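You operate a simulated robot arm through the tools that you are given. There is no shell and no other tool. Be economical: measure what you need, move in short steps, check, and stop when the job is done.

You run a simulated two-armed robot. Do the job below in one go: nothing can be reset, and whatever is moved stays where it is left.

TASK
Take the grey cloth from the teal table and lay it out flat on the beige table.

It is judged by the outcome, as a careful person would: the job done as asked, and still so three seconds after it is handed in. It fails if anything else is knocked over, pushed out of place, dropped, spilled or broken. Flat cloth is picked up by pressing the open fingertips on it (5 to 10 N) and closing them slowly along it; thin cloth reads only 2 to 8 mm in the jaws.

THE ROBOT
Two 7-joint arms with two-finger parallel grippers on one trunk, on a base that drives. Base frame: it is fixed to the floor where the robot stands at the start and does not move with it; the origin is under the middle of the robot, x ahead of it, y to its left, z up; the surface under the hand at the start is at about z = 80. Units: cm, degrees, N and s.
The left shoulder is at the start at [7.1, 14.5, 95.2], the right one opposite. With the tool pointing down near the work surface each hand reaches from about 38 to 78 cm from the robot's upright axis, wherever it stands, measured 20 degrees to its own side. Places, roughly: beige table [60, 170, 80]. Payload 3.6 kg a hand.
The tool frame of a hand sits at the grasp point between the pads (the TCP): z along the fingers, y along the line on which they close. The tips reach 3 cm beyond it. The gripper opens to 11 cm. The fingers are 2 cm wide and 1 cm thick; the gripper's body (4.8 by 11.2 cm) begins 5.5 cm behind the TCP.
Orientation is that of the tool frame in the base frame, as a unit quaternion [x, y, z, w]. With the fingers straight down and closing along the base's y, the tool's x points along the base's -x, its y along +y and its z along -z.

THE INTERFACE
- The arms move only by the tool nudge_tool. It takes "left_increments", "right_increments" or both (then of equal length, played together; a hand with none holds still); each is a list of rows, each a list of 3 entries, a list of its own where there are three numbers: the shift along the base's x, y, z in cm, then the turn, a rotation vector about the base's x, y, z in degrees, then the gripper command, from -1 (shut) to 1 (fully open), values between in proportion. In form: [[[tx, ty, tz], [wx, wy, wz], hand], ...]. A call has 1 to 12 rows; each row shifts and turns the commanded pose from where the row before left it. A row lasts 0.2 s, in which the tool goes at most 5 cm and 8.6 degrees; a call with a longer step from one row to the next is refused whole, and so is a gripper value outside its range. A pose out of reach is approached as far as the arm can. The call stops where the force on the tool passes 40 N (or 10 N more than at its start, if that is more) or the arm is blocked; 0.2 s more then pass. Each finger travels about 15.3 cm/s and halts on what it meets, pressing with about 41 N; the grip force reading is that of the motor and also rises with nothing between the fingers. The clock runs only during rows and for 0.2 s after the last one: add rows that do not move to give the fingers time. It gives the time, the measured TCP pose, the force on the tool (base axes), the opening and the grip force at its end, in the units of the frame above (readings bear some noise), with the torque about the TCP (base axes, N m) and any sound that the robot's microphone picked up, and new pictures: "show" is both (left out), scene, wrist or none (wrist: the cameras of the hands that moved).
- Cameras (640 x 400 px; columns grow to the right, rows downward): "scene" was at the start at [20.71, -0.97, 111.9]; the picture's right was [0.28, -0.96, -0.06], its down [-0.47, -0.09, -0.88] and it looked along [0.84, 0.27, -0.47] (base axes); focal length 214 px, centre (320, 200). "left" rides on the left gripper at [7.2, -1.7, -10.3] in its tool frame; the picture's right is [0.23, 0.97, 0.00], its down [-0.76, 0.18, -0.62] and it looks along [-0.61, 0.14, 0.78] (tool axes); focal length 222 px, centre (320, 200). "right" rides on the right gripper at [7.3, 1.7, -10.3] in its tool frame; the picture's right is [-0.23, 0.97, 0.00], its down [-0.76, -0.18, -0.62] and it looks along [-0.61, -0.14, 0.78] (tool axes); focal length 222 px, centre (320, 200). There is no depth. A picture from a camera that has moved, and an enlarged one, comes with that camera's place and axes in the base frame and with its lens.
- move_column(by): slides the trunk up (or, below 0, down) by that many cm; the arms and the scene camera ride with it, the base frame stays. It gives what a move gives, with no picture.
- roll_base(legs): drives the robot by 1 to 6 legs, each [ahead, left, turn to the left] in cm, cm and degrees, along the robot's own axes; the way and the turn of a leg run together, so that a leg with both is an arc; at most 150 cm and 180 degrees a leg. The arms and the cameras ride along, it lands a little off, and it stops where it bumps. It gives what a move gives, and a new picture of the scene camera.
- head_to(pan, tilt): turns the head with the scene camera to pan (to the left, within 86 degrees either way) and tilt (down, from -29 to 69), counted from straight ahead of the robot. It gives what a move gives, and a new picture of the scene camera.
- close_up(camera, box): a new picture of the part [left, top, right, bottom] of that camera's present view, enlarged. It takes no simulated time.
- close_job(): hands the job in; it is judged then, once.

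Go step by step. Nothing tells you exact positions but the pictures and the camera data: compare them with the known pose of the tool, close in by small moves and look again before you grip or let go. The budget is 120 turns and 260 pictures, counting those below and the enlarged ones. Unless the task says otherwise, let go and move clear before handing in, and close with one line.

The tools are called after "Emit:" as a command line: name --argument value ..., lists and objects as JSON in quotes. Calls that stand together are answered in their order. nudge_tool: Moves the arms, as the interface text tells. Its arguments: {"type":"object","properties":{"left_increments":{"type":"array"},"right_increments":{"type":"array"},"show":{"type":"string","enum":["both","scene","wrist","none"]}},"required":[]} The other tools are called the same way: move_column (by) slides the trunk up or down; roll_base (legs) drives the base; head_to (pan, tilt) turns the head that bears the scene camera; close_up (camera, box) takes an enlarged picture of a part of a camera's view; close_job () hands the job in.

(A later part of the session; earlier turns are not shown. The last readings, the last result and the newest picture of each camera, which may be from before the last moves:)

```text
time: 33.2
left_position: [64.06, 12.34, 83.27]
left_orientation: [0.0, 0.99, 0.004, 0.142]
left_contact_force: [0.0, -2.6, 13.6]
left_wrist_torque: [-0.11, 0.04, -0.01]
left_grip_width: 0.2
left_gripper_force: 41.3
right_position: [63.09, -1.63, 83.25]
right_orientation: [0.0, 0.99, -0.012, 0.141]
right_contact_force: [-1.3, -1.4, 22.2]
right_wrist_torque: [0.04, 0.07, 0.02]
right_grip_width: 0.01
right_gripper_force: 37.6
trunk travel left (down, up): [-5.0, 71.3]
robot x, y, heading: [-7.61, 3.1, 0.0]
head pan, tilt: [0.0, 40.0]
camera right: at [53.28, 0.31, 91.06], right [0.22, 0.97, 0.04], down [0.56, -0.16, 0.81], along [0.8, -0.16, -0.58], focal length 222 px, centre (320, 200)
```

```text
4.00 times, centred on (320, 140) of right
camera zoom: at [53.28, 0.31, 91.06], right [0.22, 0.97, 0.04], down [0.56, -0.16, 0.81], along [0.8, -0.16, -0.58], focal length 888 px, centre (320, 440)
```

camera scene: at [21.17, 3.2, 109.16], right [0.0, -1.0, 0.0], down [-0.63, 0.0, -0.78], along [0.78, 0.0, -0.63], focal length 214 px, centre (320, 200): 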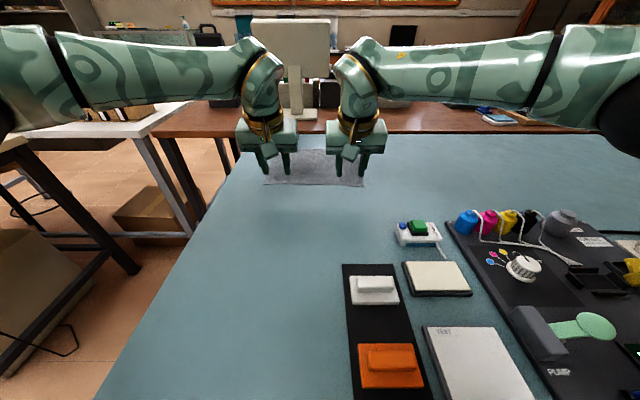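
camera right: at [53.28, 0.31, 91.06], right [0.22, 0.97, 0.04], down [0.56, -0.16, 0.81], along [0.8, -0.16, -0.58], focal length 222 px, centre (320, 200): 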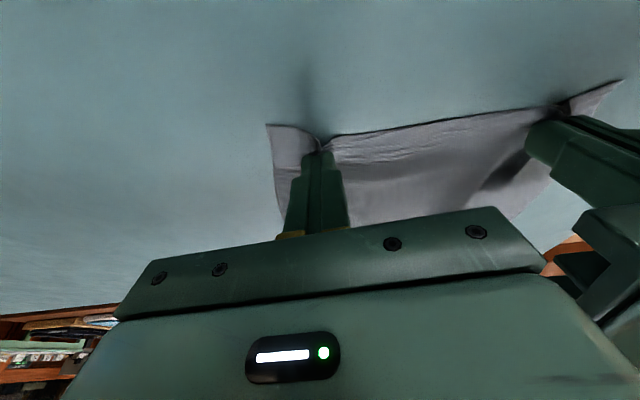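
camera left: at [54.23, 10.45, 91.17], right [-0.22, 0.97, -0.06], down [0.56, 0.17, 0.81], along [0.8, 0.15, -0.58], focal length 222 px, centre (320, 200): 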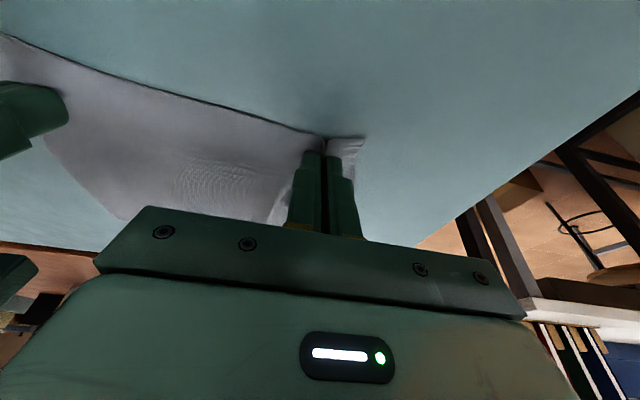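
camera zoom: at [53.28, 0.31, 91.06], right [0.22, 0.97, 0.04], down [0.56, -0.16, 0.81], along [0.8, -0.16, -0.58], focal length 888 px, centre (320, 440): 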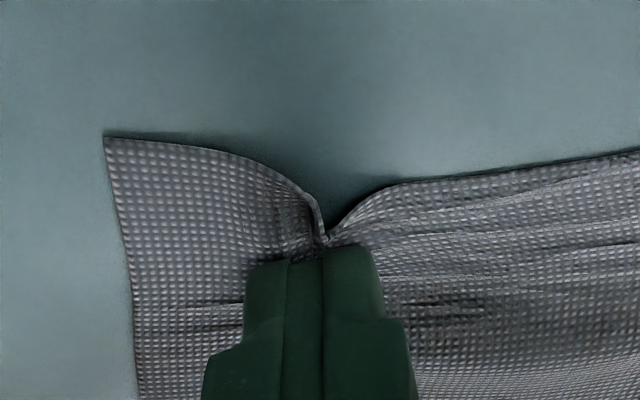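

There's a ridge under the right tips, but the jaw reading says little is held. I'll open a bit over that ridge, press down and bite again.

Emit:
nudge_tool --right_increments '[[[0, 0, 0.5], [0, 0, 0], -1], [[0, 0, 0], [0, 0, 0], -0.65], [[0, 0, 0], [0, 0, 0], -0.65], [[0, 0, -0.4], [0, 0, 0], -0.65], [[0, 0, -0.15], [0, 0, 0], -0.65], [[0, 0, 0], [0, 0, 0], -0.72], [[0, 0, 0], [0, 0, 0], -0.79], [[0, 0, 0], [0, 0, 0], -0.86], [[0, 0, 0], [0, 0, 0], -0.93], [[0, 0, 0], [0, 0, 0], -1], [[0, 0, 0], [0, 0, 0], -1]]' --show "wrist"

```text
time: 35.6
left_position: [64.03, 12.32, 83.33]
left_orientation: [0.001, 0.99, 0.005, 0.142]
left_contact_force: [0.6, -0.4, 10.5]
left_wrist_torque: [0.0, 0.0, -0.01]
left_grip_width: 0.19
left_gripper_force: 40.9
right_position: [63.1, -1.72, 83.17]
right_orientation: [0.0, 0.99, -0.011, 0.141]
right_contact_force: [-1.1, 2.2, 22.7]
right_wrist_torque: [0.1, 0.02, 0.01]
right_grip_width: 0.01
right_gripper_force: 37.8
trunk travel left (down, up): [-5.0, 71.3]
robot x, y, heading: [-7.72, 3.1, -0.1]
head pan, tilt: [0.0, 40.0]
camera right: at [53.26, 0.34, 91.05], right [0.22, 0.97, 0.04], down [0.56, -0.16, 0.81], along [0.8, -0.16, -0.58], focal length 222 px, centre (320, 200)
```

right: 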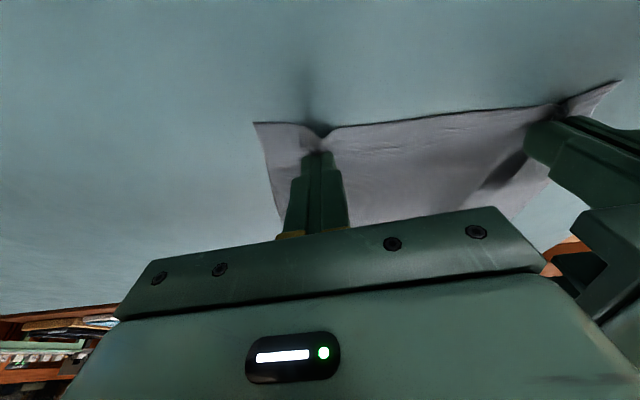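

It slipped again, probably because I pressed too hard. I'll retry with a wider opening and a lighter press.

Emit:
nudge_tool --right_increments '[[[0, 0, 0.8], [0, 0, 0], -1], [[0, 0.4, 0.2], [0, 0, 0], -0.3], [[0, 0, 0], [0, 0, 0], -0.3], [[0, 0, -0.5], [0, 0, 0], -0.3], [[0, 0, -0.25], [0, 0, 0], -0.3], [[0, 0, 0], [0, 0, 0], -0.3]]' --show "none"

```text
time: 37.0
left_position: [63.96, 12.27, 83.31]
left_orientation: [0.001, 0.99, 0.004, 0.142]
left_contact_force: [1.3, 0.7, 11.2]
left_wrist_torque: [0.06, -0.03, 0.03]
left_grip_width: 0.21
left_gripper_force: 41.1
right_position: [63.0, -1.23, 83.33]
right_orientation: [0.001, 0.99, -0.012, 0.14]
right_contact_force: [0.8, 0.4, 0.9]
right_wrist_torque: [0.03, -0.02, 0.01]
right_grip_width: 3.85
right_gripper_force: 0.2
trunk travel left (down, up): [-5.0, 71.3]
robot x, y, heading: [-7.9, 2.94, -0.1]
head pan, tilt: [0.0, 40.0]
```

Emit:
nudge_tool --right_increments '[[[0, 0, -0.12], [0, 0, 0], -0.3], [[0, 0, 0], [0, 0, 0], -0.3]]' --show "none"

```text
time: 37.6
left_position: [63.95, 12.32, 83.32]
left_orientation: [-0.001, 0.99, 0.004, 0.142]
left_contact_force: [0.9, 1.3, 12.2]
left_wrist_torque: [0.03, -0.03, -0.01]
left_grip_width: 0.22
left_gripper_force: 40.7
right_position: [63.13, -1.33, 83.3]
right_orientation: [0.0, 0.99, -0.011, 0.141]
right_contact_force: [-0.4, 0.6, 5.6]
right_wrist_torque: [0.17, 0.04, 0.01]
right_grip_width: 3.85
right_gripper_force: 0.6
trunk travel left (down, up): [-5.0, 71.3]
robot x, y, heading: [-7.67, 2.63, -0.1]
head pan, tilt: [0.0, 40.0]
```

The torque shows nearly all the load on the inner right finger because the hand is tilted about 1.3°. I'll level it and press again.

Emit:
nudge_tool --right_increments '[[[0, 0, 0.1], [1.5, 0, 0], -0.3], [[0, 0, -0.15], [0, 0, 0], -0.3], [[0, 0, 0], [0, 0, 0], -0.3]]' --show "none"

```text
time: 38.4
left_position: [64.04, 12.31, 83.32]
left_orientation: [0.001, 0.99, 0.004, 0.142]
left_contact_force: [0.2, 1.3, 12.7]
left_wrist_torque: [0.04, -0.03, -0.02]
left_grip_width: 0.21
left_gripper_force: 40.8
right_position: [63.0, -1.22, 83.33]
right_orientation: [0.003, 0.99, 0.0, 0.14]
right_contact_force: [-0.7, -1.2, 4.2]
right_wrist_torque: [-0.07, 0.0, -0.01]
right_grip_width: 3.87
right_gripper_force: 0.1
trunk travel left (down, up): [-5.0, 71.3]
robot x, y, heading: [-7.86, 3.19, 0.0]
head pan, tilt: [0.0, 40.0]
```

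Balanced now. I'll add a little pressure and close slowly.

Emit:
nudge_tool --right_increments '[[[0, 0, -0.08], [0, 0, 0], -0.3], [[0, 0, 0], [0, 0, 0], -0.38], [[0, 0, 0], [0, 0, 0], -0.45], [[0, 0, 0], [0, 0, 0], -0.52], [[0, 0, 0], [0, 0, 0], -0.59], [[0, 0, 0], [0, 0, 0], -0.66], [[0, 0, 0], [0, 0, 0], -0.73], [[0, 0, 0], [0, 0, 0], -0.8], [[0, 0, 0], [0, 0, 0], -0.87], [[0, 0, 0], [0, 0, 0], -0.94], [[0, 0, 0], [0, 0, 0], -1], [[0, 0, 0], [0, 0, 0], -1]]' --show "wrist"

```text
time: 41.0
left_position: [63.94, 12.06, 83.11]
left_orientation: [0.001, 0.99, 0.003, 0.141]
left_contact_force: [-1.1, -14.7, 9.3]
left_wrist_torque: [-0.46, 0.05, -0.1]
left_grip_width: 0.18
left_gripper_force: 41.0
right_position: [63.05, -1.08, 83.22]
right_orientation: [0.002, 0.99, 0.003, 0.14]
right_contact_force: [3.4, 18.3, 25.8]
right_wrist_torque: [0.54, -0.18, 0.06]
right_grip_width: 0.16
right_gripper_force: 40.7
trunk travel left (down, up): [-5.0, 71.3]
robot x, y, heading: [-7.75, 2.69, -0.1]
head pan, tilt: [0.0, 40.0]
camera right: at [53.23, 0.56, 91.11], right [0.22, 0.97, 0.07], down [0.56, -0.18, 0.81], along [0.8, -0.14, -0.58], focal length 222 px, centre (320, 200)
```

right: 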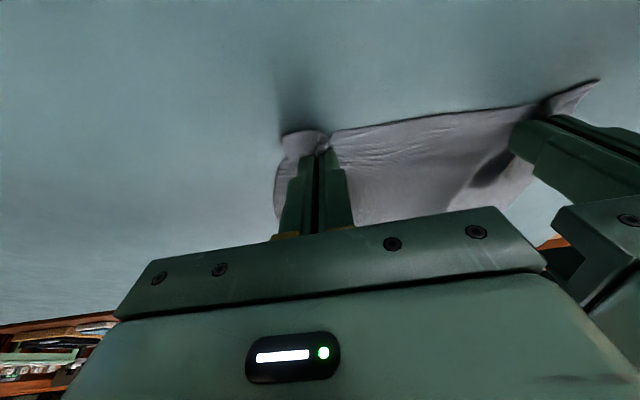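

Both hands hold now, and the cloth is pulled tight between them. I'll slacken slightly and lift while drawing back a little.

Emit:
nudge_tool --left_increments '[[[0, -0.2, 0.4], [0, 0, 0], -1], [[0, 0, 0.8], [0, 0, 0], -1], [[-0.3, 0, 1], [0, 0, 0], -1], [[-0.5, 0, 1], [0, 0, 0], -1], [[-0.5, 0, 1], [0, 0, 0], -1], [[-0.5, 0, 1], [0, 0, 0], -1], [[-0.5, 0, 1], [0, 0, 0], -1], [[-0.5, 0, 1], [0, 0, 0], -1], [[0, 0, 0], [0, 0, 0], -1]]' --right_increments '[[[0, 0.2, 0.4], [0, 0, 0], -1], [[0, 0, 0.8], [0, 0, 0], -1], [[-0.3, 0, 1], [0, 0, 0], -1], [[-0.5, 0, 1], [0, 0, 0], -1], [[-0.5, 0, 1], [0, 0, 0], -1], [[-0.5, 0, 1], [0, 0, 0], -1], [[-0.5, 0, 1], [0, 0, 0], -1], [[-0.5, 0, 1], [0, 0, 0], -1], [[0, 0, 0], [0, 0, 0], -1]]'

```text
time: 43.0
left_position: [61.15, 12.12, 90.28]
left_orientation: [0.001, 0.99, 0.005, 0.141]
left_contact_force: [-0.4, -9.7, -0.2]
left_wrist_torque: [-0.31, -0.01, -0.08]
left_grip_width: 0.19
left_gripper_force: 41.2
right_position: [59.91, -0.93, 90.33]
right_orientation: [0.002, 0.99, 0.002, 0.139]
right_contact_force: [0.8, 9.5, 0.1]
right_wrist_torque: [0.32, -0.02, 0.0]
right_grip_width: 0.18
right_gripper_force: 40.7
trunk travel left (down, up): [-5.0, 71.3]
robot x, y, heading: [-7.82, 2.43, -0.3]
head pan, tilt: [0.0, 40.0]
camera scene: at [21.17, 3.17, 109.17], right [0.0, -1.0, 0.0], down [-0.63, 0.0, -0.78], along [0.78, 0.0, -0.63], focal length 214 px, centre (320, 200)
camera right: at [50.29, 0.7, 98.2], right [0.22, 0.97, 0.07], down [0.56, -0.18, 0.81], along [0.8, -0.14, -0.58], focal length 222 px, centre (320, 200)
camera left: at [51.26, 10.27, 98.25], right [-0.22, 0.97, -0.06], down [0.56, 0.17, 0.81], along [0.8, 0.15, -0.58], focal length 222 px, centre (320, 200)
```

scene: 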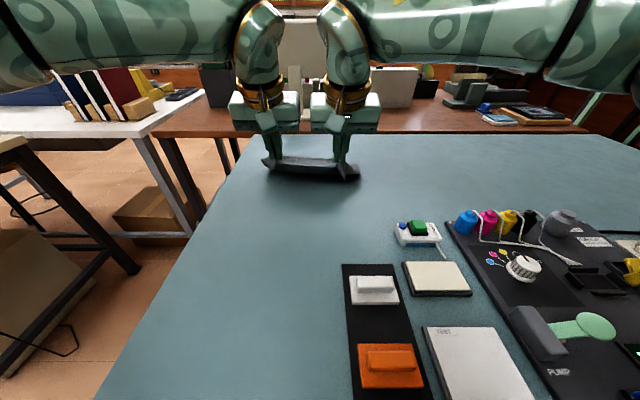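
right: 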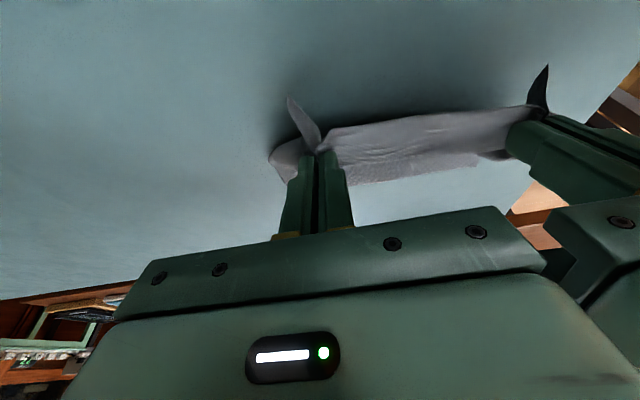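
left: 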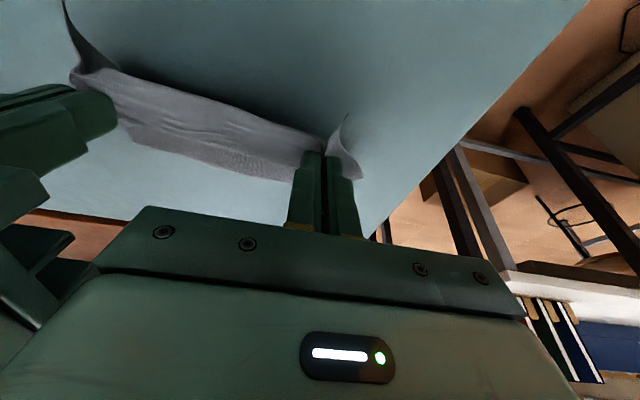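

The cloth hangs from both hands. I'll slacken it slightly and raise the trunk to clear the table.

Emit:
nudge_tool --left_increments '[[[0, -0.15, 0.5], [0, 0, 0], -1], [[-0.5, 0, 0.5], [0, 0, 0], -1]]' --right_increments '[[[0, 0.15, 0.5], [0, 0, 0], -1], [[-0.5, 0, 0.5], [0, 0, 0], -1]]' --show "none"

Emit:
move_column --by 12

Emit:
move_column --by 8

Emit:
head_to --pan 0 --tilt 45

```text
time: 43.6
left_position: [60.6, 11.85, 91.43]
left_orientation: [0.001, 0.99, 0.004, 0.141]
left_contact_force: [-0.3, -2.7, -0.1]
left_wrist_torque: [-0.01, 0.0, -0.05]
left_grip_width: 0.22
left_gripper_force: 40.8
right_position: [59.64, -0.95, 91.25]
right_orientation: [0.003, 0.99, 0.002, 0.14]
right_contact_force: [-0.1, 3.1, -0.6]
right_wrist_torque: [0.04, -0.01, 0.02]
right_grip_width: 0.16
right_gripper_force: 41.1
trunk travel left (down, up): [-5.0, 71.3]
robot x, y, heading: [-7.56, 2.97, -0.4]
head pan, tilt: [0.0, 40.0]
```

```text
time: 45.1
left_position: [61.98, 11.87, 102.06]
left_orientation: [0.001, 0.991, 0.004, 0.132]
left_contact_force: [0.7, -2.6, 0.2]
left_wrist_torque: [-0.09, 0.03, -0.02]
left_grip_width: 0.19
left_gripper_force: 41.3
right_position: [61.05, -0.9, 101.96]
right_orientation: [0.002, 0.991, 0.002, 0.13]
right_contact_force: [-0.2, 2.1, -0.4]
right_wrist_torque: [0.08, 0.02, 0.02]
right_grip_width: 0.16
right_gripper_force: 41.8
trunk travel left (down, up): [-17.0, 59.3]
robot x, y, heading: [-7.66, 3.31, -0.2]
head pan, tilt: [0.0, 40.0]
```

```text
time: 46.2
left_position: [60.0, 11.87, 113.63]
left_orientation: [0.0, 0.987, 0.004, 0.163]
left_contact_force: [-0.3, -3.9, -0.8]
left_wrist_torque: [-0.1, 0.01, -0.03]
left_grip_width: 0.21
left_gripper_force: 40.8
right_position: [59.82, -0.93, 112.38]
right_orientation: [0.004, 0.988, 0.002, 0.152]
right_contact_force: [0.0, 3.4, 0.4]
right_wrist_torque: [0.12, 0.02, 0.02]
right_grip_width: 0.14
right_gripper_force: 40.7
trunk travel left (down, up): [-25.0, 51.3]
robot x, y, heading: [-7.64, 2.56, -0.2]
head pan, tilt: [0.0, 40.0]
```

```text
time: 46.9
left_position: [60.01, 11.85, 113.79]
left_orientation: [0.001, 0.987, 0.005, 0.163]
left_contact_force: [0.5, -4.6, 1.5]
left_wrist_torque: [-0.13, 0.02, -0.04]
left_grip_width: 0.2
left_gripper_force: 41.0
right_position: [59.62, -0.95, 112.37]
right_orientation: [0.005, 0.988, 0.003, 0.153]
right_contact_force: [0.1, 4.4, 0.9]
right_wrist_torque: [0.11, -0.01, 0.04]
right_grip_width: 0.14
right_gripper_force: 41.1
trunk travel left (down, up): [-25.0, 51.3]
robot x, y, heading: [-7.62, 2.93, -0.2]
head pan, tilt: [0.0, 45.0]
camera scene: at [10.85, 3.16, 129.16], right [0.0, -1.0, 0.0], down [-0.71, 0.0, -0.71], along [0.71, 0.0, -0.71], focal length 214 px, centre (320, 200)
```

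scene: 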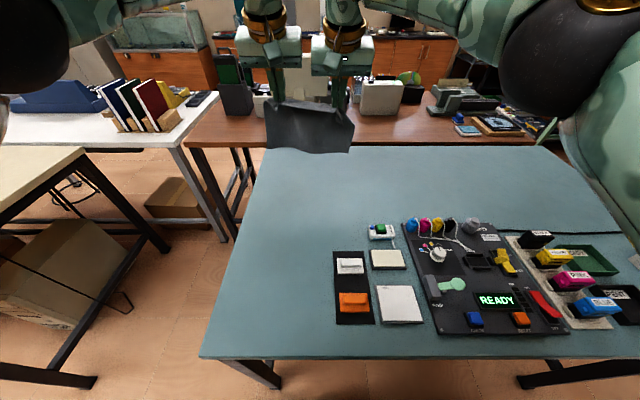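

The cloth hangs cleanly. I'll back off from the teal table and look over at the beige one for free space.

Emit:
roll_base --legs '[[-20, 0, 0]]'

Emit:
head_to --pan 60 --tilt 25

```text
time: 48.5
left_position: [40.13, 11.97, 113.88]
left_orientation: [0.001, 0.987, 0.004, 0.163]
left_contact_force: [-0.2, -4.8, -0.2]
left_wrist_torque: [-0.14, -0.05, -0.04]
left_grip_width: 0.18
left_gripper_force: 41.3
right_position: [39.85, -0.93, 112.55]
right_orientation: [0.004, 0.988, 0.003, 0.153]
right_contact_force: [-0.7, 3.8, 1.3]
right_wrist_torque: [0.17, -0.03, 0.04]
right_grip_width: 0.16
right_gripper_force: 41.6
trunk travel left (down, up): [-25.0, 51.3]
robot x, y, heading: [-26.99, 2.8, 0.0]
head pan, tilt: [0.0, 45.0]
camera scene: at [-8.99, 3.19, 129.17], right [0.0, -1.0, 0.0], down [-0.71, 0.0, -0.71], along [0.71, 0.0, -0.71], focal length 214 px, centre (320, 200)
```

scene: 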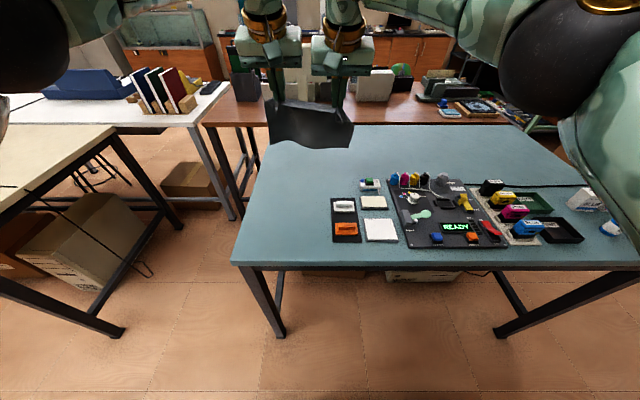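

```text
time: 49.8
left_position: [40.19, 11.94, 113.92]
left_orientation: [0.0, 0.987, 0.005, 0.162]
left_contact_force: [0.8, -4.4, -0.8]
left_wrist_torque: [-0.11, 0.07, -0.03]
left_grip_width: 0.19
left_gripper_force: 41.1
right_position: [39.97, -0.89, 112.42]
right_orientation: [0.004, 0.988, 0.003, 0.153]
right_contact_force: [-0.3, 3.8, 0.8]
right_wrist_torque: [0.14, -0.07, 0.03]
right_grip_width: 0.17
right_gripper_force: 41.3
trunk travel left (down, up): [-25.0, 51.3]
robot x, y, heading: [-27.29, 3.01, 0.2]
head pan, tilt: [60.0, 25.0]
camera scene: at [-12.39, 11.16, 132.21], right [0.87, -0.5, 0.0], down [-0.21, -0.37, -0.91], along [0.45, 0.78, -0.42], focal length 214 px, centre (320, 200)
```

scene: 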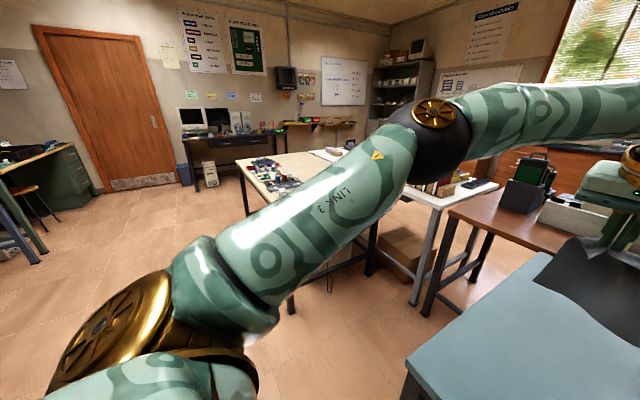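

Some items sit on the far-left part of the beige table. I'll slide left and look at it straight on.

Emit:
roll_base --legs '[[0, 110, 0]]'

Emit:
head_to --pan 15 --tilt 40

```text
time: 55.4
left_position: [39.44, 122.37, 113.92]
left_orientation: [-0.006, 0.987, 0.004, 0.162]
left_contact_force: [0.2, -3.0, -0.1]
left_wrist_torque: [-0.13, 0.01, -0.03]
left_grip_width: 0.2
left_gripper_force: 41.2
right_position: [39.32, 109.47, 112.46]
right_orientation: [-0.002, 0.988, 0.004, 0.153]
right_contact_force: [0.0, 4.2, -0.1]
right_wrist_torque: [0.12, 0.02, 0.03]
right_grip_width: 0.17
right_gripper_force: 41.1
trunk travel left (down, up): [-25.0, 51.3]
robot x, y, heading: [-27.85, 112.7, 0.8]
head pan, tilt: [60.0, 25.0]
camera scene: at [-13.13, 120.95, 132.21], right [0.87, -0.49, 0.0], down [-0.21, -0.37, -0.91], along [0.44, 0.79, -0.42], focal length 214 px, centre (320, 200)
```

scene: 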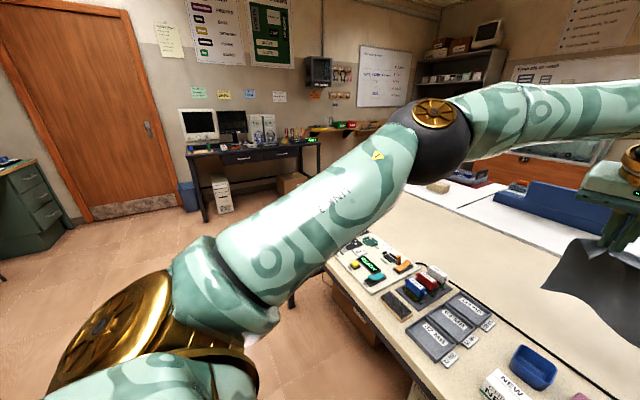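

```text
time: 56.5
left_position: [39.34, 122.26, 113.75]
left_orientation: [-0.005, 0.987, 0.005, 0.162]
left_contact_force: [0.0, -3.2, -0.7]
left_wrist_torque: [-0.08, -0.01, -0.02]
left_grip_width: 0.2
left_gripper_force: 41.3
right_position: [39.22, 109.44, 112.5]
right_orientation: [-0.001, 0.988, 0.004, 0.153]
right_contact_force: [-0.4, 3.7, 1.1]
right_wrist_torque: [0.11, 0.01, 0.03]
right_grip_width: 0.17
right_gripper_force: 41.1
trunk travel left (down, up): [-25.0, 51.3]
robot x, y, heading: [-27.97, 112.52, 0.7]
head pan, tilt: [15.0, 40.0]
camera scene: at [-9.46, 115.18, 129.88], right [0.27, -0.96, 0.0], down [-0.62, -0.17, -0.77], along [0.74, 0.21, -0.64], focal length 214 px, centre (320, 200)
```

scene: 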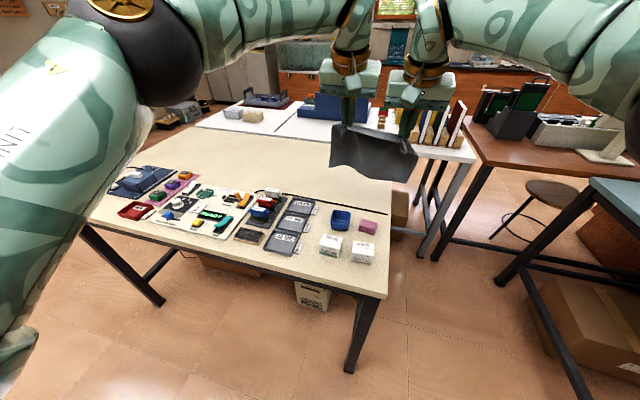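

The front strip of the beige table holds items out to about x 49, but behind it (x 50–92) is free. I'll slide 17 cm left and roll up to the table so the cloth goes down at about x 61–81, y 121–145.

Emit:
roll_base --legs '[[0, 17, -0.7], [17, 0, 0]]'

Emit:
head_to --pan 0 --tilt 45

```text
time: 59.0
left_position: [56.63, 138.57, 113.77]
left_orientation: [0.001, 0.987, 0.004, 0.163]
left_contact_force: [0.5, -4.2, -0.2]
left_wrist_torque: [-0.11, -0.01, -0.04]
left_grip_width: 0.17
left_gripper_force: 40.9
right_position: [56.45, 125.81, 112.29]
right_orientation: [0.004, 0.988, 0.003, 0.152]
right_contact_force: [-0.2, 4.4, 0.2]
right_wrist_torque: [0.13, -0.02, 0.01]
right_grip_width: 0.16
right_gripper_force: 41.2
trunk travel left (down, up): [-25.0, 51.3]
robot x, y, heading: [-10.81, 129.47, 0.1]
head pan, tilt: [15.0, 40.0]
camera scene: at [7.68, 132.08, 129.86], right [0.26, -0.97, 0.0], down [-0.62, -0.17, -0.76], along [0.74, 0.2, -0.64], focal length 214 px, centre (320, 200)
```

scene: 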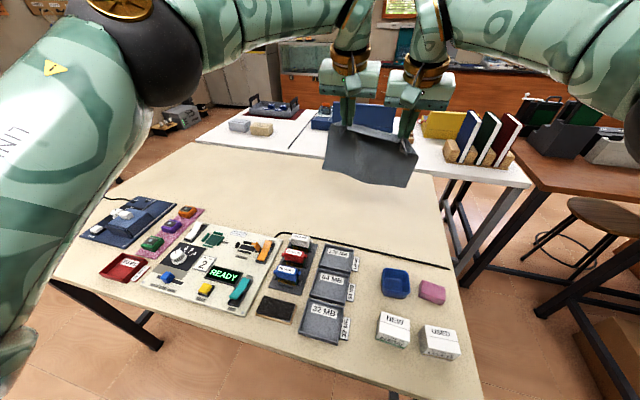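

```text
time: 59.8
left_position: [56.48, 138.56, 113.74]
left_orientation: [0.001, 0.987, 0.004, 0.162]
left_contact_force: [-0.8, -2.3, 0.0]
left_wrist_torque: [-0.13, 0.01, -0.05]
left_grip_width: 0.21
left_gripper_force: 41.2
right_position: [56.29, 125.66, 112.43]
right_orientation: [0.004, 0.988, 0.003, 0.153]
right_contact_force: [-0.2, 3.0, 0.9]
right_wrist_torque: [0.08, -0.03, 0.0]
right_grip_width: 0.15
right_gripper_force: 40.9
trunk travel left (down, up): [-25.0, 51.3]
robot x, y, heading: [-11.2, 129.84, 0.2]
head pan, tilt: [0.0, 45.0]
camera scene: at [7.44, 129.88, 129.16], right [0.0, -1.0, 0.0], down [-0.71, 0.0, -0.71], along [0.71, 0.0, -0.71], focal length 214 px, centre (320, 200)
```

scene: 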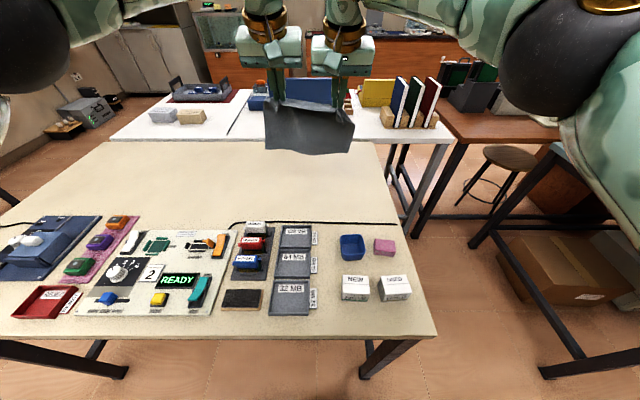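

The hands can't go far enough forward here to lay the far edge first without ending over the items. The right side of the table (y ≈ 105) is clear, so I'll go round and work from there. First I back off and turn left.

Emit:
roll_base --legs '[[-25, 0, 0], [0, 0, 90]]'

Emit:
head_to --pan -80 --tilt 30

```text
time: 65.4
left_position: [-43.85, 197.35, 113.79]
left_orientation: [-0.692, 0.703, 0.117, 0.113]
left_contact_force: [4.2, -0.7, -0.8]
left_wrist_torque: [-0.05, -0.1, -0.08]
left_grip_width: 0.22
left_gripper_force: 41.3
right_position: [-31.07, 196.96, 112.4]
right_orientation: [-0.691, 0.706, 0.11, 0.106]
right_contact_force: [-3.1, 0.0, 0.5]
right_wrist_torque: [0.0, 0.12, -0.04]
right_grip_width: 0.14
right_gripper_force: 41.5
trunk travel left (down, up): [-25.0, 51.3]
robot x, y, heading: [-35.73, 129.75, 89.2]
head pan, tilt: [0.0, 45.0]
camera scene: at [-35.43, 148.18, 129.15], right [1.0, -0.01, 0.0], down [-0.01, -0.71, -0.71], along [0.01, 0.71, -0.71], focal length 214 px, centre (320, 200)
```

scene: 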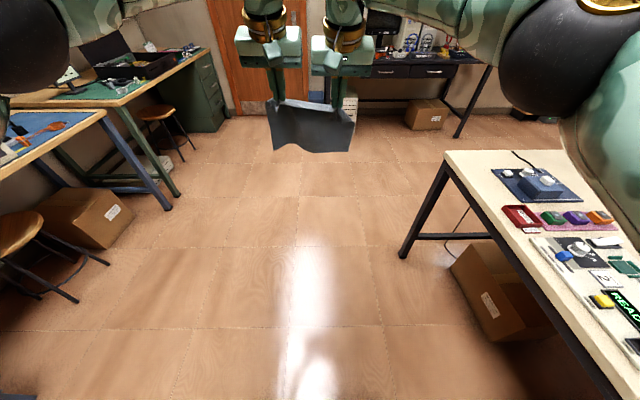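

```text
time: 66.9
left_position: [-43.85, 197.27, 113.8]
left_orientation: [-0.693, 0.703, 0.117, 0.113]
left_contact_force: [3.5, 0.4, -0.1]
left_wrist_torque: [0.02, -0.09, -0.05]
left_grip_width: 0.18
left_gripper_force: 41.0
right_position: [-31.04, 196.95, 112.42]
right_orientation: [-0.691, 0.707, 0.11, 0.107]
right_contact_force: [-3.2, 0.5, 0.3]
right_wrist_torque: [0.02, 0.16, -0.02]
right_grip_width: 0.16
right_gripper_force: 41.4
trunk travel left (down, up): [-25.0, 51.3]
robot x, y, heading: [-35.74, 129.64, 89.0]
head pan, tilt: [-80.0, 30.0]
camera scene: at [-26.6, 141.51, 131.42], right [0.16, -0.99, 0.0], down [-0.49, -0.08, -0.87], along [0.85, 0.14, -0.5], focal length 214 px, centre (320, 200)
```

scene: 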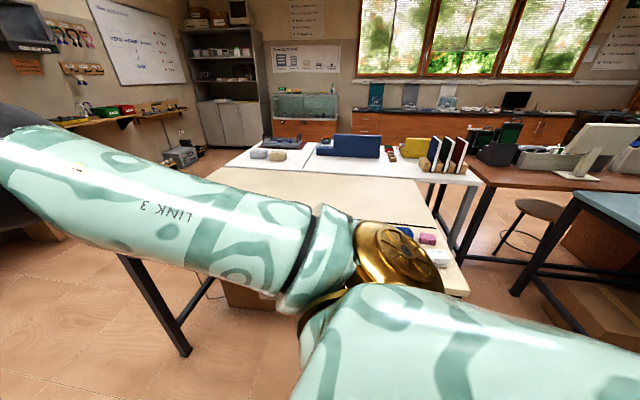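

The gap between the tables is clear (y 26–105). I'll reverse to y ≈ 68 and then slide right partway.

Emit:
roll_base --legs '[[-62, 0, 1]]'

Emit:
head_to --pan -60 --tilt 35

```text
time: 70.4
left_position: [-45.38, 134.9, 113.85]
left_orientation: [0.699, -0.696, -0.119, -0.113]
left_contact_force: [4.6, -0.6, 0.7]
left_wrist_torque: [-0.02, -0.1, -0.06]
left_grip_width: 0.2
left_gripper_force: 41.1
right_position: [-32.47, 134.66, 112.48]
right_orientation: [-0.697, 0.7, 0.11, 0.106]
right_contact_force: [-3.9, -0.4, 0.4]
right_wrist_torque: [0.02, 0.1, -0.02]
right_grip_width: 0.18
right_gripper_force: 40.6
trunk travel left (down, up): [-25.0, 51.3]
robot x, y, heading: [-36.07, 67.28, 90.3]
head pan, tilt: [-80.0, 30.0]
camera scene: at [-27.1, 79.34, 131.42], right [0.18, -0.98, 0.0], down [-0.49, -0.09, -0.87], along [0.85, 0.15, -0.5], focal length 214 px, centre (320, 200)
```

scene: 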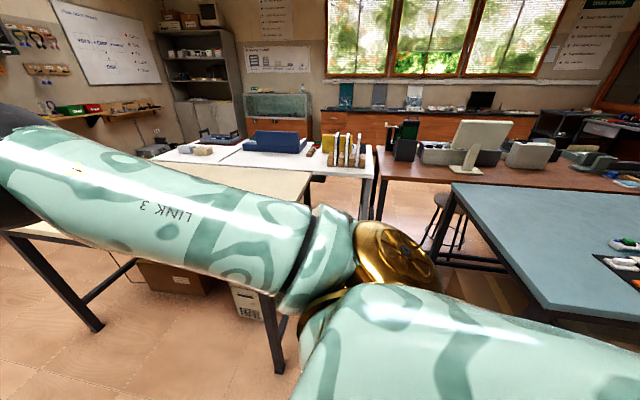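

```text
time: 71.2
left_position: [-45.31, 134.89, 113.94]
left_orientation: [0.699, -0.696, -0.118, -0.111]
left_contact_force: [2.7, 0.3, -1.4]
left_wrist_torque: [-0.04, -0.1, -0.05]
left_grip_width: 0.24
left_gripper_force: 41.2
right_position: [-32.43, 134.78, 112.42]
right_orientation: [-0.698, 0.7, 0.11, 0.107]
right_contact_force: [-2.5, -0.5, 0.5]
right_wrist_torque: [0.0, 0.11, 0.02]
right_grip_width: 0.19
right_gripper_force: 40.9
trunk travel left (down, up): [-25.0, 51.3]
robot x, y, heading: [-36.5, 67.43, 90.1]
head pan, tilt: [-60.0, 35.0]
camera scene: at [-28.39, 82.22, 130.64], right [0.5, -0.86, 0.0], down [-0.5, -0.29, -0.82], along [0.71, 0.41, -0.57], focal length 214 px, centre (320, 200)
```

scene: 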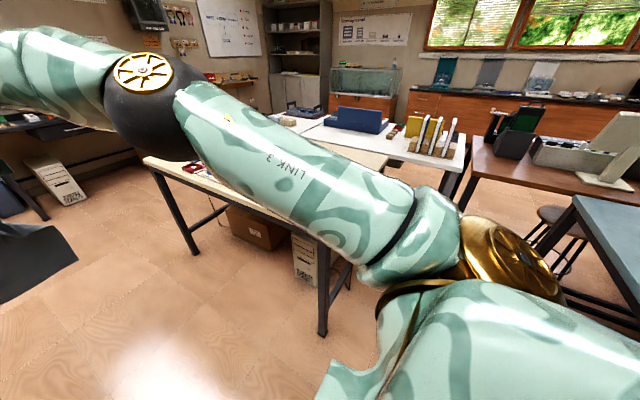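

The right elbow sits only about 25–30 cm to the side, so it will clear the books. I'll slide right along the gap.

Emit:
roll_base --legs '[[0, -98, 0]]'

Emit:
head_to --pan 0 --tilt 48

```text
time: 76.4
left_position: [52.99, 135.39, 113.88]
left_orientation: [0.701, -0.695, -0.118, -0.111]
left_contact_force: [3.0, 0.1, -0.6]
left_wrist_torque: [0.02, -0.07, -0.05]
left_grip_width: 0.19
left_gripper_force: 41.2
right_position: [65.78, 135.34, 112.42]
right_orientation: [-0.699, 0.699, 0.109, 0.106]
right_contact_force: [-3.6, 0.1, -0.1]
right_wrist_torque: [-0.01, 0.09, 0.01]
right_grip_width: 0.14
right_gripper_force: 40.3
trunk travel left (down, up): [-25.0, 51.3]
robot x, y, heading: [62.35, 68.13, 90.7]
head pan, tilt: [-60.0, 35.0]
camera scene: at [70.12, 82.87, 130.63], right [0.51, -0.86, 0.0], down [-0.49, -0.29, -0.82], along [0.71, 0.41, -0.57], focal length 214 px, centre (320, 200)
```

scene: 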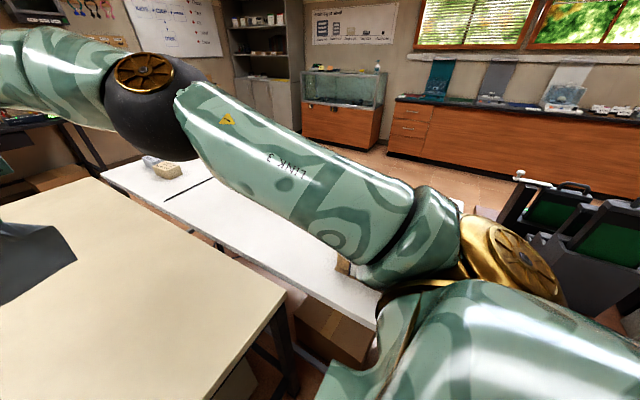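

```text
time: 77.7
left_position: [52.94, 135.54, 113.82]
left_orientation: [0.701, -0.695, -0.119, -0.111]
left_contact_force: [3.9, -0.7, 0.8]
left_wrist_torque: [-0.01, -0.1, -0.04]
left_grip_width: 0.21
left_gripper_force: 41.1
right_position: [65.74, 135.34, 112.38]
right_orientation: [0.699, -0.699, -0.11, -0.106]
right_contact_force: [-3.9, -0.1, -0.2]
right_wrist_torque: [-0.02, 0.09, -0.01]
right_grip_width: 0.16
right_gripper_force: 41.0
trunk travel left (down, up): [-25.0, 51.3]
robot x, y, heading: [62.38, 68.12, 90.4]
head pan, tilt: [0.0, 48.0]
camera scene: at [62.43, 86.28, 128.73], right [1.0, 0.01, 0.0], down [0.01, -0.74, -0.67], along [0.0, 0.67, -0.74], focal length 214 px, centre (320, 200)
```

scene: 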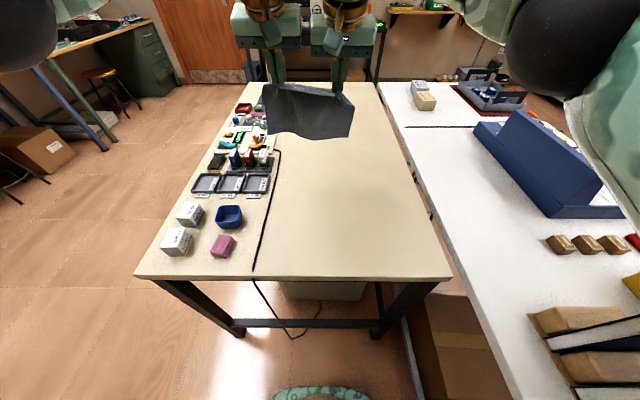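

From this side the table ahead is clear from x 50 to 92. I'll move 4 cm right and 7 cm ahead, then shift and level the hands.

Emit:
roll_base --legs '[[0, -4, -0.4], [7, 0, 0]]'

Emit:
nudge_tool --left_increments '[[[1, 0, -0.3], [0, 0, 0], -1], [[1, 0, -0.3], [0, 0, 0], -1], [[1, 0, -0.4], [0, 0, 0], -1], [[1, 0, -0.4], [0, 0, 0], -1], [[0, 0, 0], [0, 0, 0], -1]]' --right_increments '[[[1, 0, 0], [0, 0, 0], -1], [[1, 0, 0], [0, 0, 0], -1], [[1, 0, 0], [0, 0, 0], -1], [[1, 0, 0], [0, 0, 0], -1], [[0, 0, 0], [0, 0, 0], -1]]'

```text
time: 79.2
left_position: [57.53, 142.89, 113.64]
left_orientation: [-0.697, 0.698, 0.117, 0.112]
left_contact_force: [4.0, 0.6, -0.7]
left_wrist_torque: [-0.02, -0.13, -0.1]
left_grip_width: 0.19
left_gripper_force: 40.8
right_position: [70.41, 142.48, 112.3]
right_orientation: [-0.696, 0.702, 0.11, 0.106]
right_contact_force: [-3.1, 0.9, -0.1]
right_wrist_torque: [-0.04, 0.11, -0.06]
right_grip_width: 0.17
right_gripper_force: 40.6
trunk travel left (down, up): [-25.0, 51.3]
robot x, y, heading: [66.38, 75.11, 90.0]
head pan, tilt: [0.0, 48.0]
camera scene: at [66.53, 93.52, 128.71], right [1.0, 0.0, 0.0], down [0.0, -0.74, -0.67], along [0.0, 0.67, -0.74], focal length 214 px, centre (320, 200)
```

scene: 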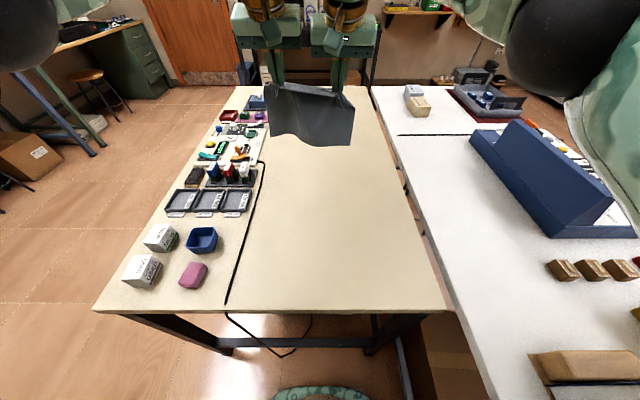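

```text
time: 80.4
left_position: [61.51, 142.59, 112.29]
left_orientation: [-0.697, 0.699, 0.116, 0.113]
left_contact_force: [1.1, 0.2, -0.4]
left_wrist_torque: [0.0, -0.06, -0.07]
left_grip_width: 0.2
left_gripper_force: 41.2
right_position: [74.35, 142.39, 112.36]
right_orientation: [-0.696, 0.702, 0.109, 0.106]
right_contact_force: [-1.1, 0.6, 1.1]
right_wrist_torque: [0.01, 0.02, -0.03]
right_grip_width: 0.17
right_gripper_force: 41.3
trunk travel left (down, up): [-25.0, 51.3]
robot x, y, heading: [66.54, 75.16, 89.6]
head pan, tilt: [0.0, 48.0]
camera scene: at [66.53, 93.33, 128.74], right [1.0, 0.0, 0.0], down [0.0, -0.74, -0.67], along [0.0, 0.67, -0.74], focal length 214 px, centre (320, 200)
camera right: at [72.64, 132.4, 120.04], right [-0.97, 0.23, 0.07], down [0.19, 0.54, 0.82], along [0.14, 0.81, -0.56], focal length 222 px, centre (320, 200)
camera left: at [63.32, 132.39, 119.85], right [-0.97, -0.21, -0.07], down [-0.17, 0.52, 0.84], along [-0.15, 0.83, -0.54], focal length 222 px, centre (320, 200)
```

scene: 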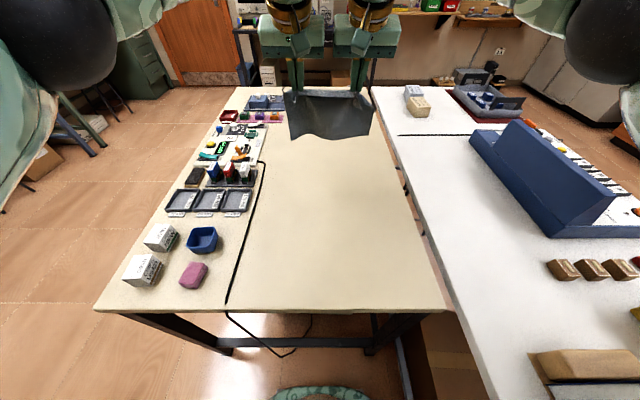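
right: 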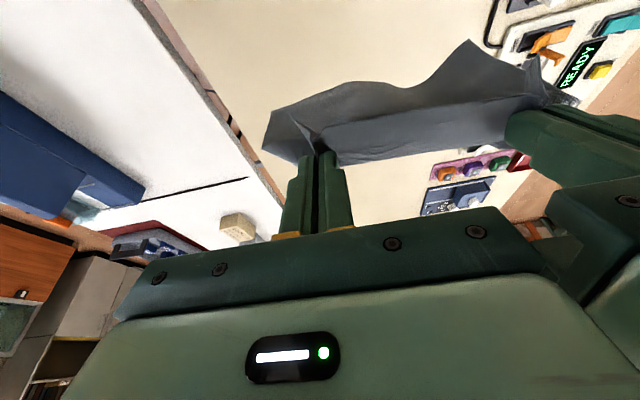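
left: 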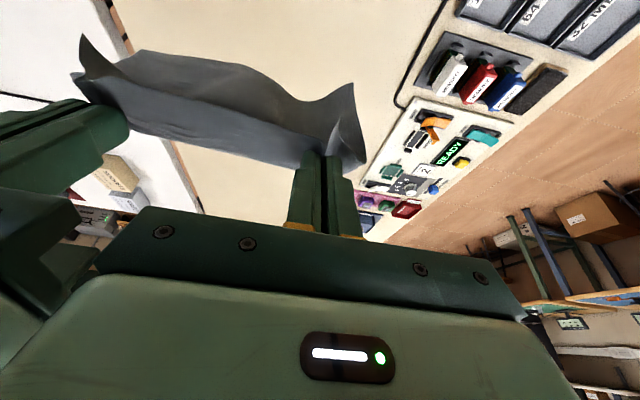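

Good placement. I'll re-tension the cloth slightly and lower the trunk so the bottom edge nears the table.

Emit:
nudge_tool --left_increments '[[[-0.25, 0, 0], [0, 0, 0], -1], [[0, 0, 0], [0, 0, 0], -1]]' --right_increments '[[[0.2, 0, 0], [0, 0, 0], -1], [[0, 0, 0], [0, 0, 0], -1]]' --show "none"

Emit:
move_column --by -9

Emit:
head_to --pan 0 --tilt 42

Emit:
close_up --camera "scene" --box '[220, 60, 460, 210]'

```text
time: 81.0
left_position: [61.23, 142.6, 112.41]
left_orientation: [-0.697, 0.699, 0.117, 0.112]
left_contact_force: [8.0, 0.2, -0.2]
left_wrist_torque: [-0.03, -0.24, -0.13]
left_grip_width: 0.22
left_gripper_force: 40.9
right_position: [74.39, 142.33, 112.24]
right_orientation: [-0.697, 0.701, 0.11, 0.106]
right_contact_force: [-7.8, 1.9, -0.5]
right_wrist_torque: [0.04, 0.23, -0.03]
right_grip_width: 0.17
right_gripper_force: 41.1
trunk travel left (down, up): [-25.0, 51.3]
robot x, y, heading: [66.24, 75.44, 89.6]
head pan, tilt: [0.0, 48.0]
```

```text
time: 82.2
left_position: [61.33, 142.54, 103.51]
left_orientation: [-0.697, 0.698, 0.118, 0.113]
left_contact_force: [11.7, -1.7, -0.2]
left_wrist_torque: [-0.03, -0.38, -0.15]
left_grip_width: 0.2
left_gripper_force: 41.0
right_position: [74.41, 142.32, 103.4]
right_orientation: [-0.696, 0.702, 0.11, 0.107]
right_contact_force: [-11.1, 0.9, 0.0]
right_wrist_torque: [0.02, 0.36, 0.01]
right_grip_width: 0.14
right_gripper_force: 40.5
trunk travel left (down, up): [-16.0, 60.3]
robot x, y, heading: [66.35, 75.24, 90.2]
head pan, tilt: [0.0, 48.0]
```

```text
time: 82.9
left_position: [61.33, 142.48, 103.42]
left_orientation: [-0.697, 0.699, 0.117, 0.112]
left_contact_force: [11.8, -1.0, 0.3]
left_wrist_torque: [-0.04, -0.38, -0.13]
left_grip_width: 0.18
left_gripper_force: 40.6
right_position: [74.62, 142.47, 103.45]
right_orientation: [-0.695, 0.702, 0.11, 0.105]
right_contact_force: [-10.5, 1.5, -0.6]
right_wrist_torque: [0.02, 0.38, 0.01]
right_grip_width: 0.16
right_gripper_force: 41.3
trunk travel left (down, up): [-16.0, 60.3]
robot x, y, heading: [66.39, 75.33, 90.0]
head pan, tilt: [0.0, 42.0]
camera scene: at [66.57, 98.65, 120.18], right [1.0, 0.0, 0.0], down [0.0, -0.67, -0.74], along [0.0, 0.74, -0.67], focal length 214 px, centre (320, 200)
```

scene: 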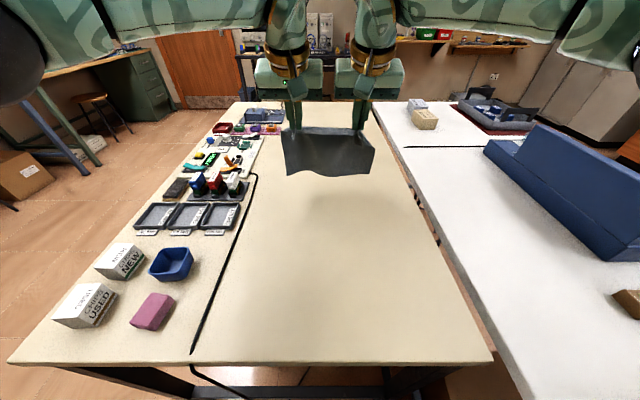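

```text
2.67 times, centred on (340, 135) of scene
camera zoom: at [66.57, 98.65, 120.18], right [1.0, 0.0, 0.0], down [0.0, -0.67, -0.74], along [0.0, 0.74, -0.67], focal length 572 px, centre (267, 373)
```

zoom: 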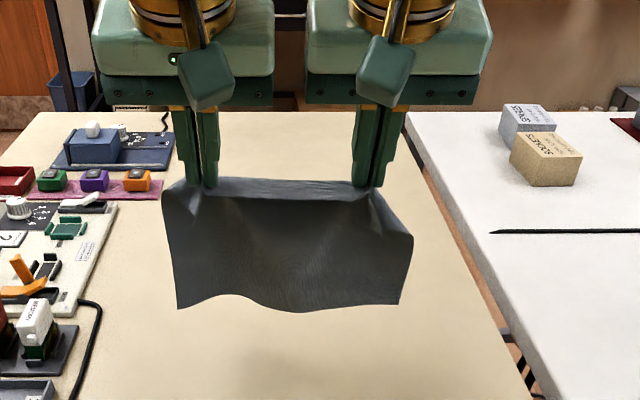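

Emit:
move_column --by -5

Emit:
nudge_tool --left_increments '[[[0.1, 0, 0], [0, 0, 0], -1], [[0, 0, 0], [0, 0, 0], -1]]' --right_increments '[[[-0.1, 0, 0], [0, 0, 0], -1], [[0, 0, 0], [0, 0, 0], -1]]' --show "both"

```text
time: 83.8
left_position: [61.21, 142.51, 98.47]
left_orientation: [-0.696, 0.699, 0.118, 0.113]
left_contact_force: [11.0, -1.2, 0.6]
left_wrist_torque: [-0.01, -0.39, -0.13]
left_grip_width: 0.22
left_gripper_force: 40.9
right_position: [74.58, 142.37, 98.43]
right_orientation: [-0.696, 0.702, 0.11, 0.105]
right_contact_force: [-11.3, -0.1, 0.3]
right_wrist_torque: [0.01, 0.38, 0.03]
right_grip_width: 0.16
right_gripper_force: 41.6
trunk travel left (down, up): [-11.0, 65.3]
robot x, y, heading: [66.46, 75.05, 90.2]
head pan, tilt: [0.0, 42.0]
```

```text
time: 84.4
left_position: [61.45, 142.62, 98.43]
left_orientation: [0.698, -0.697, -0.118, -0.112]
left_contact_force: [7.2, -1.3, -0.2]
left_wrist_torque: [-0.04, -0.23, -0.08]
left_grip_width: 0.2
left_gripper_force: 41.1
right_position: [74.49, 142.37, 98.43]
right_orientation: [-0.696, 0.702, 0.11, 0.106]
right_contact_force: [-7.7, 0.5, 0.3]
right_wrist_torque: [0.04, 0.23, -0.01]
right_grip_width: 0.16
right_gripper_force: 40.7
trunk travel left (down, up): [-11.0, 65.3]
robot x, y, heading: [66.24, 74.92, 89.8]
head pan, tilt: [0.0, 42.0]
camera scene: at [66.58, 101.65, 114.85], right [1.0, 0.0, 0.0], down [0.0, -0.67, -0.74], along [0.0, 0.74, -0.67], focal length 214 px, centre (320, 200)
camera right: at [72.81, 132.44, 106.0], right [-0.97, 0.23, 0.07], down [0.19, 0.54, 0.82], along [0.15, 0.81, -0.56], focal length 222 px, centre (320, 200)
camera left: at [63.18, 132.42, 105.85], right [-0.97, -0.22, -0.07], down [-0.17, 0.52, 0.84], along [-0.15, 0.83, -0.55], focal length 222 px, centre (320, 200)
```

scene: 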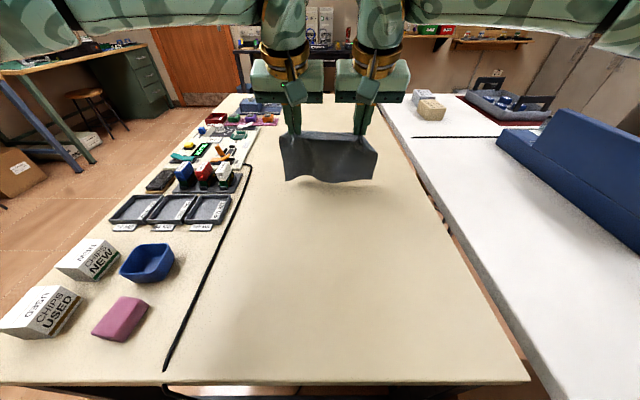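
right: 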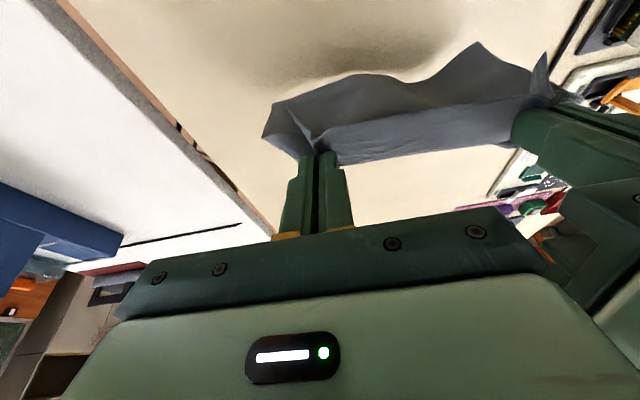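
left: 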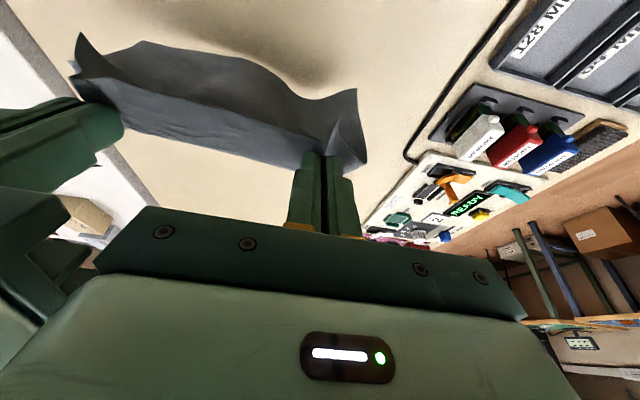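

Emit:
close_up --camera "scene" --box '[260, 100, 400, 190]'

Emit:
close_up --camera "right" --box '[240, 20, 580, 220]'

```text
4.44 times, centred on (330, 145) of scene
camera zoom: at [66.58, 101.65, 114.85], right [1.0, 0.0, 0.0], down [0.0, -0.67, -0.74], along [0.0, 0.74, -0.67], focal length 953 px, centre (276, 444)
```

zoom: 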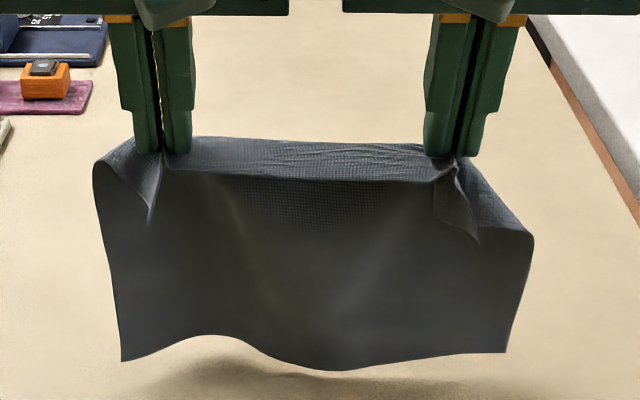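

```text
1.88 times, centred on (410, 120) of right
camera zoom: at [72.81, 132.44, 106.0], right [-0.97, 0.23, 0.07], down [0.19, 0.54, 0.82], along [0.15, 0.81, -0.56], focal length 418 px, centre (151, 351)
```

zoom: 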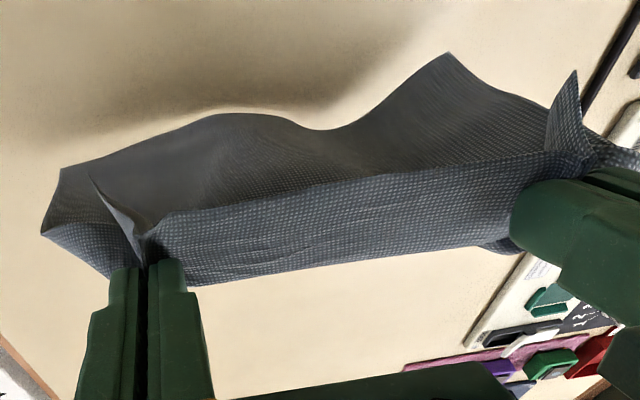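

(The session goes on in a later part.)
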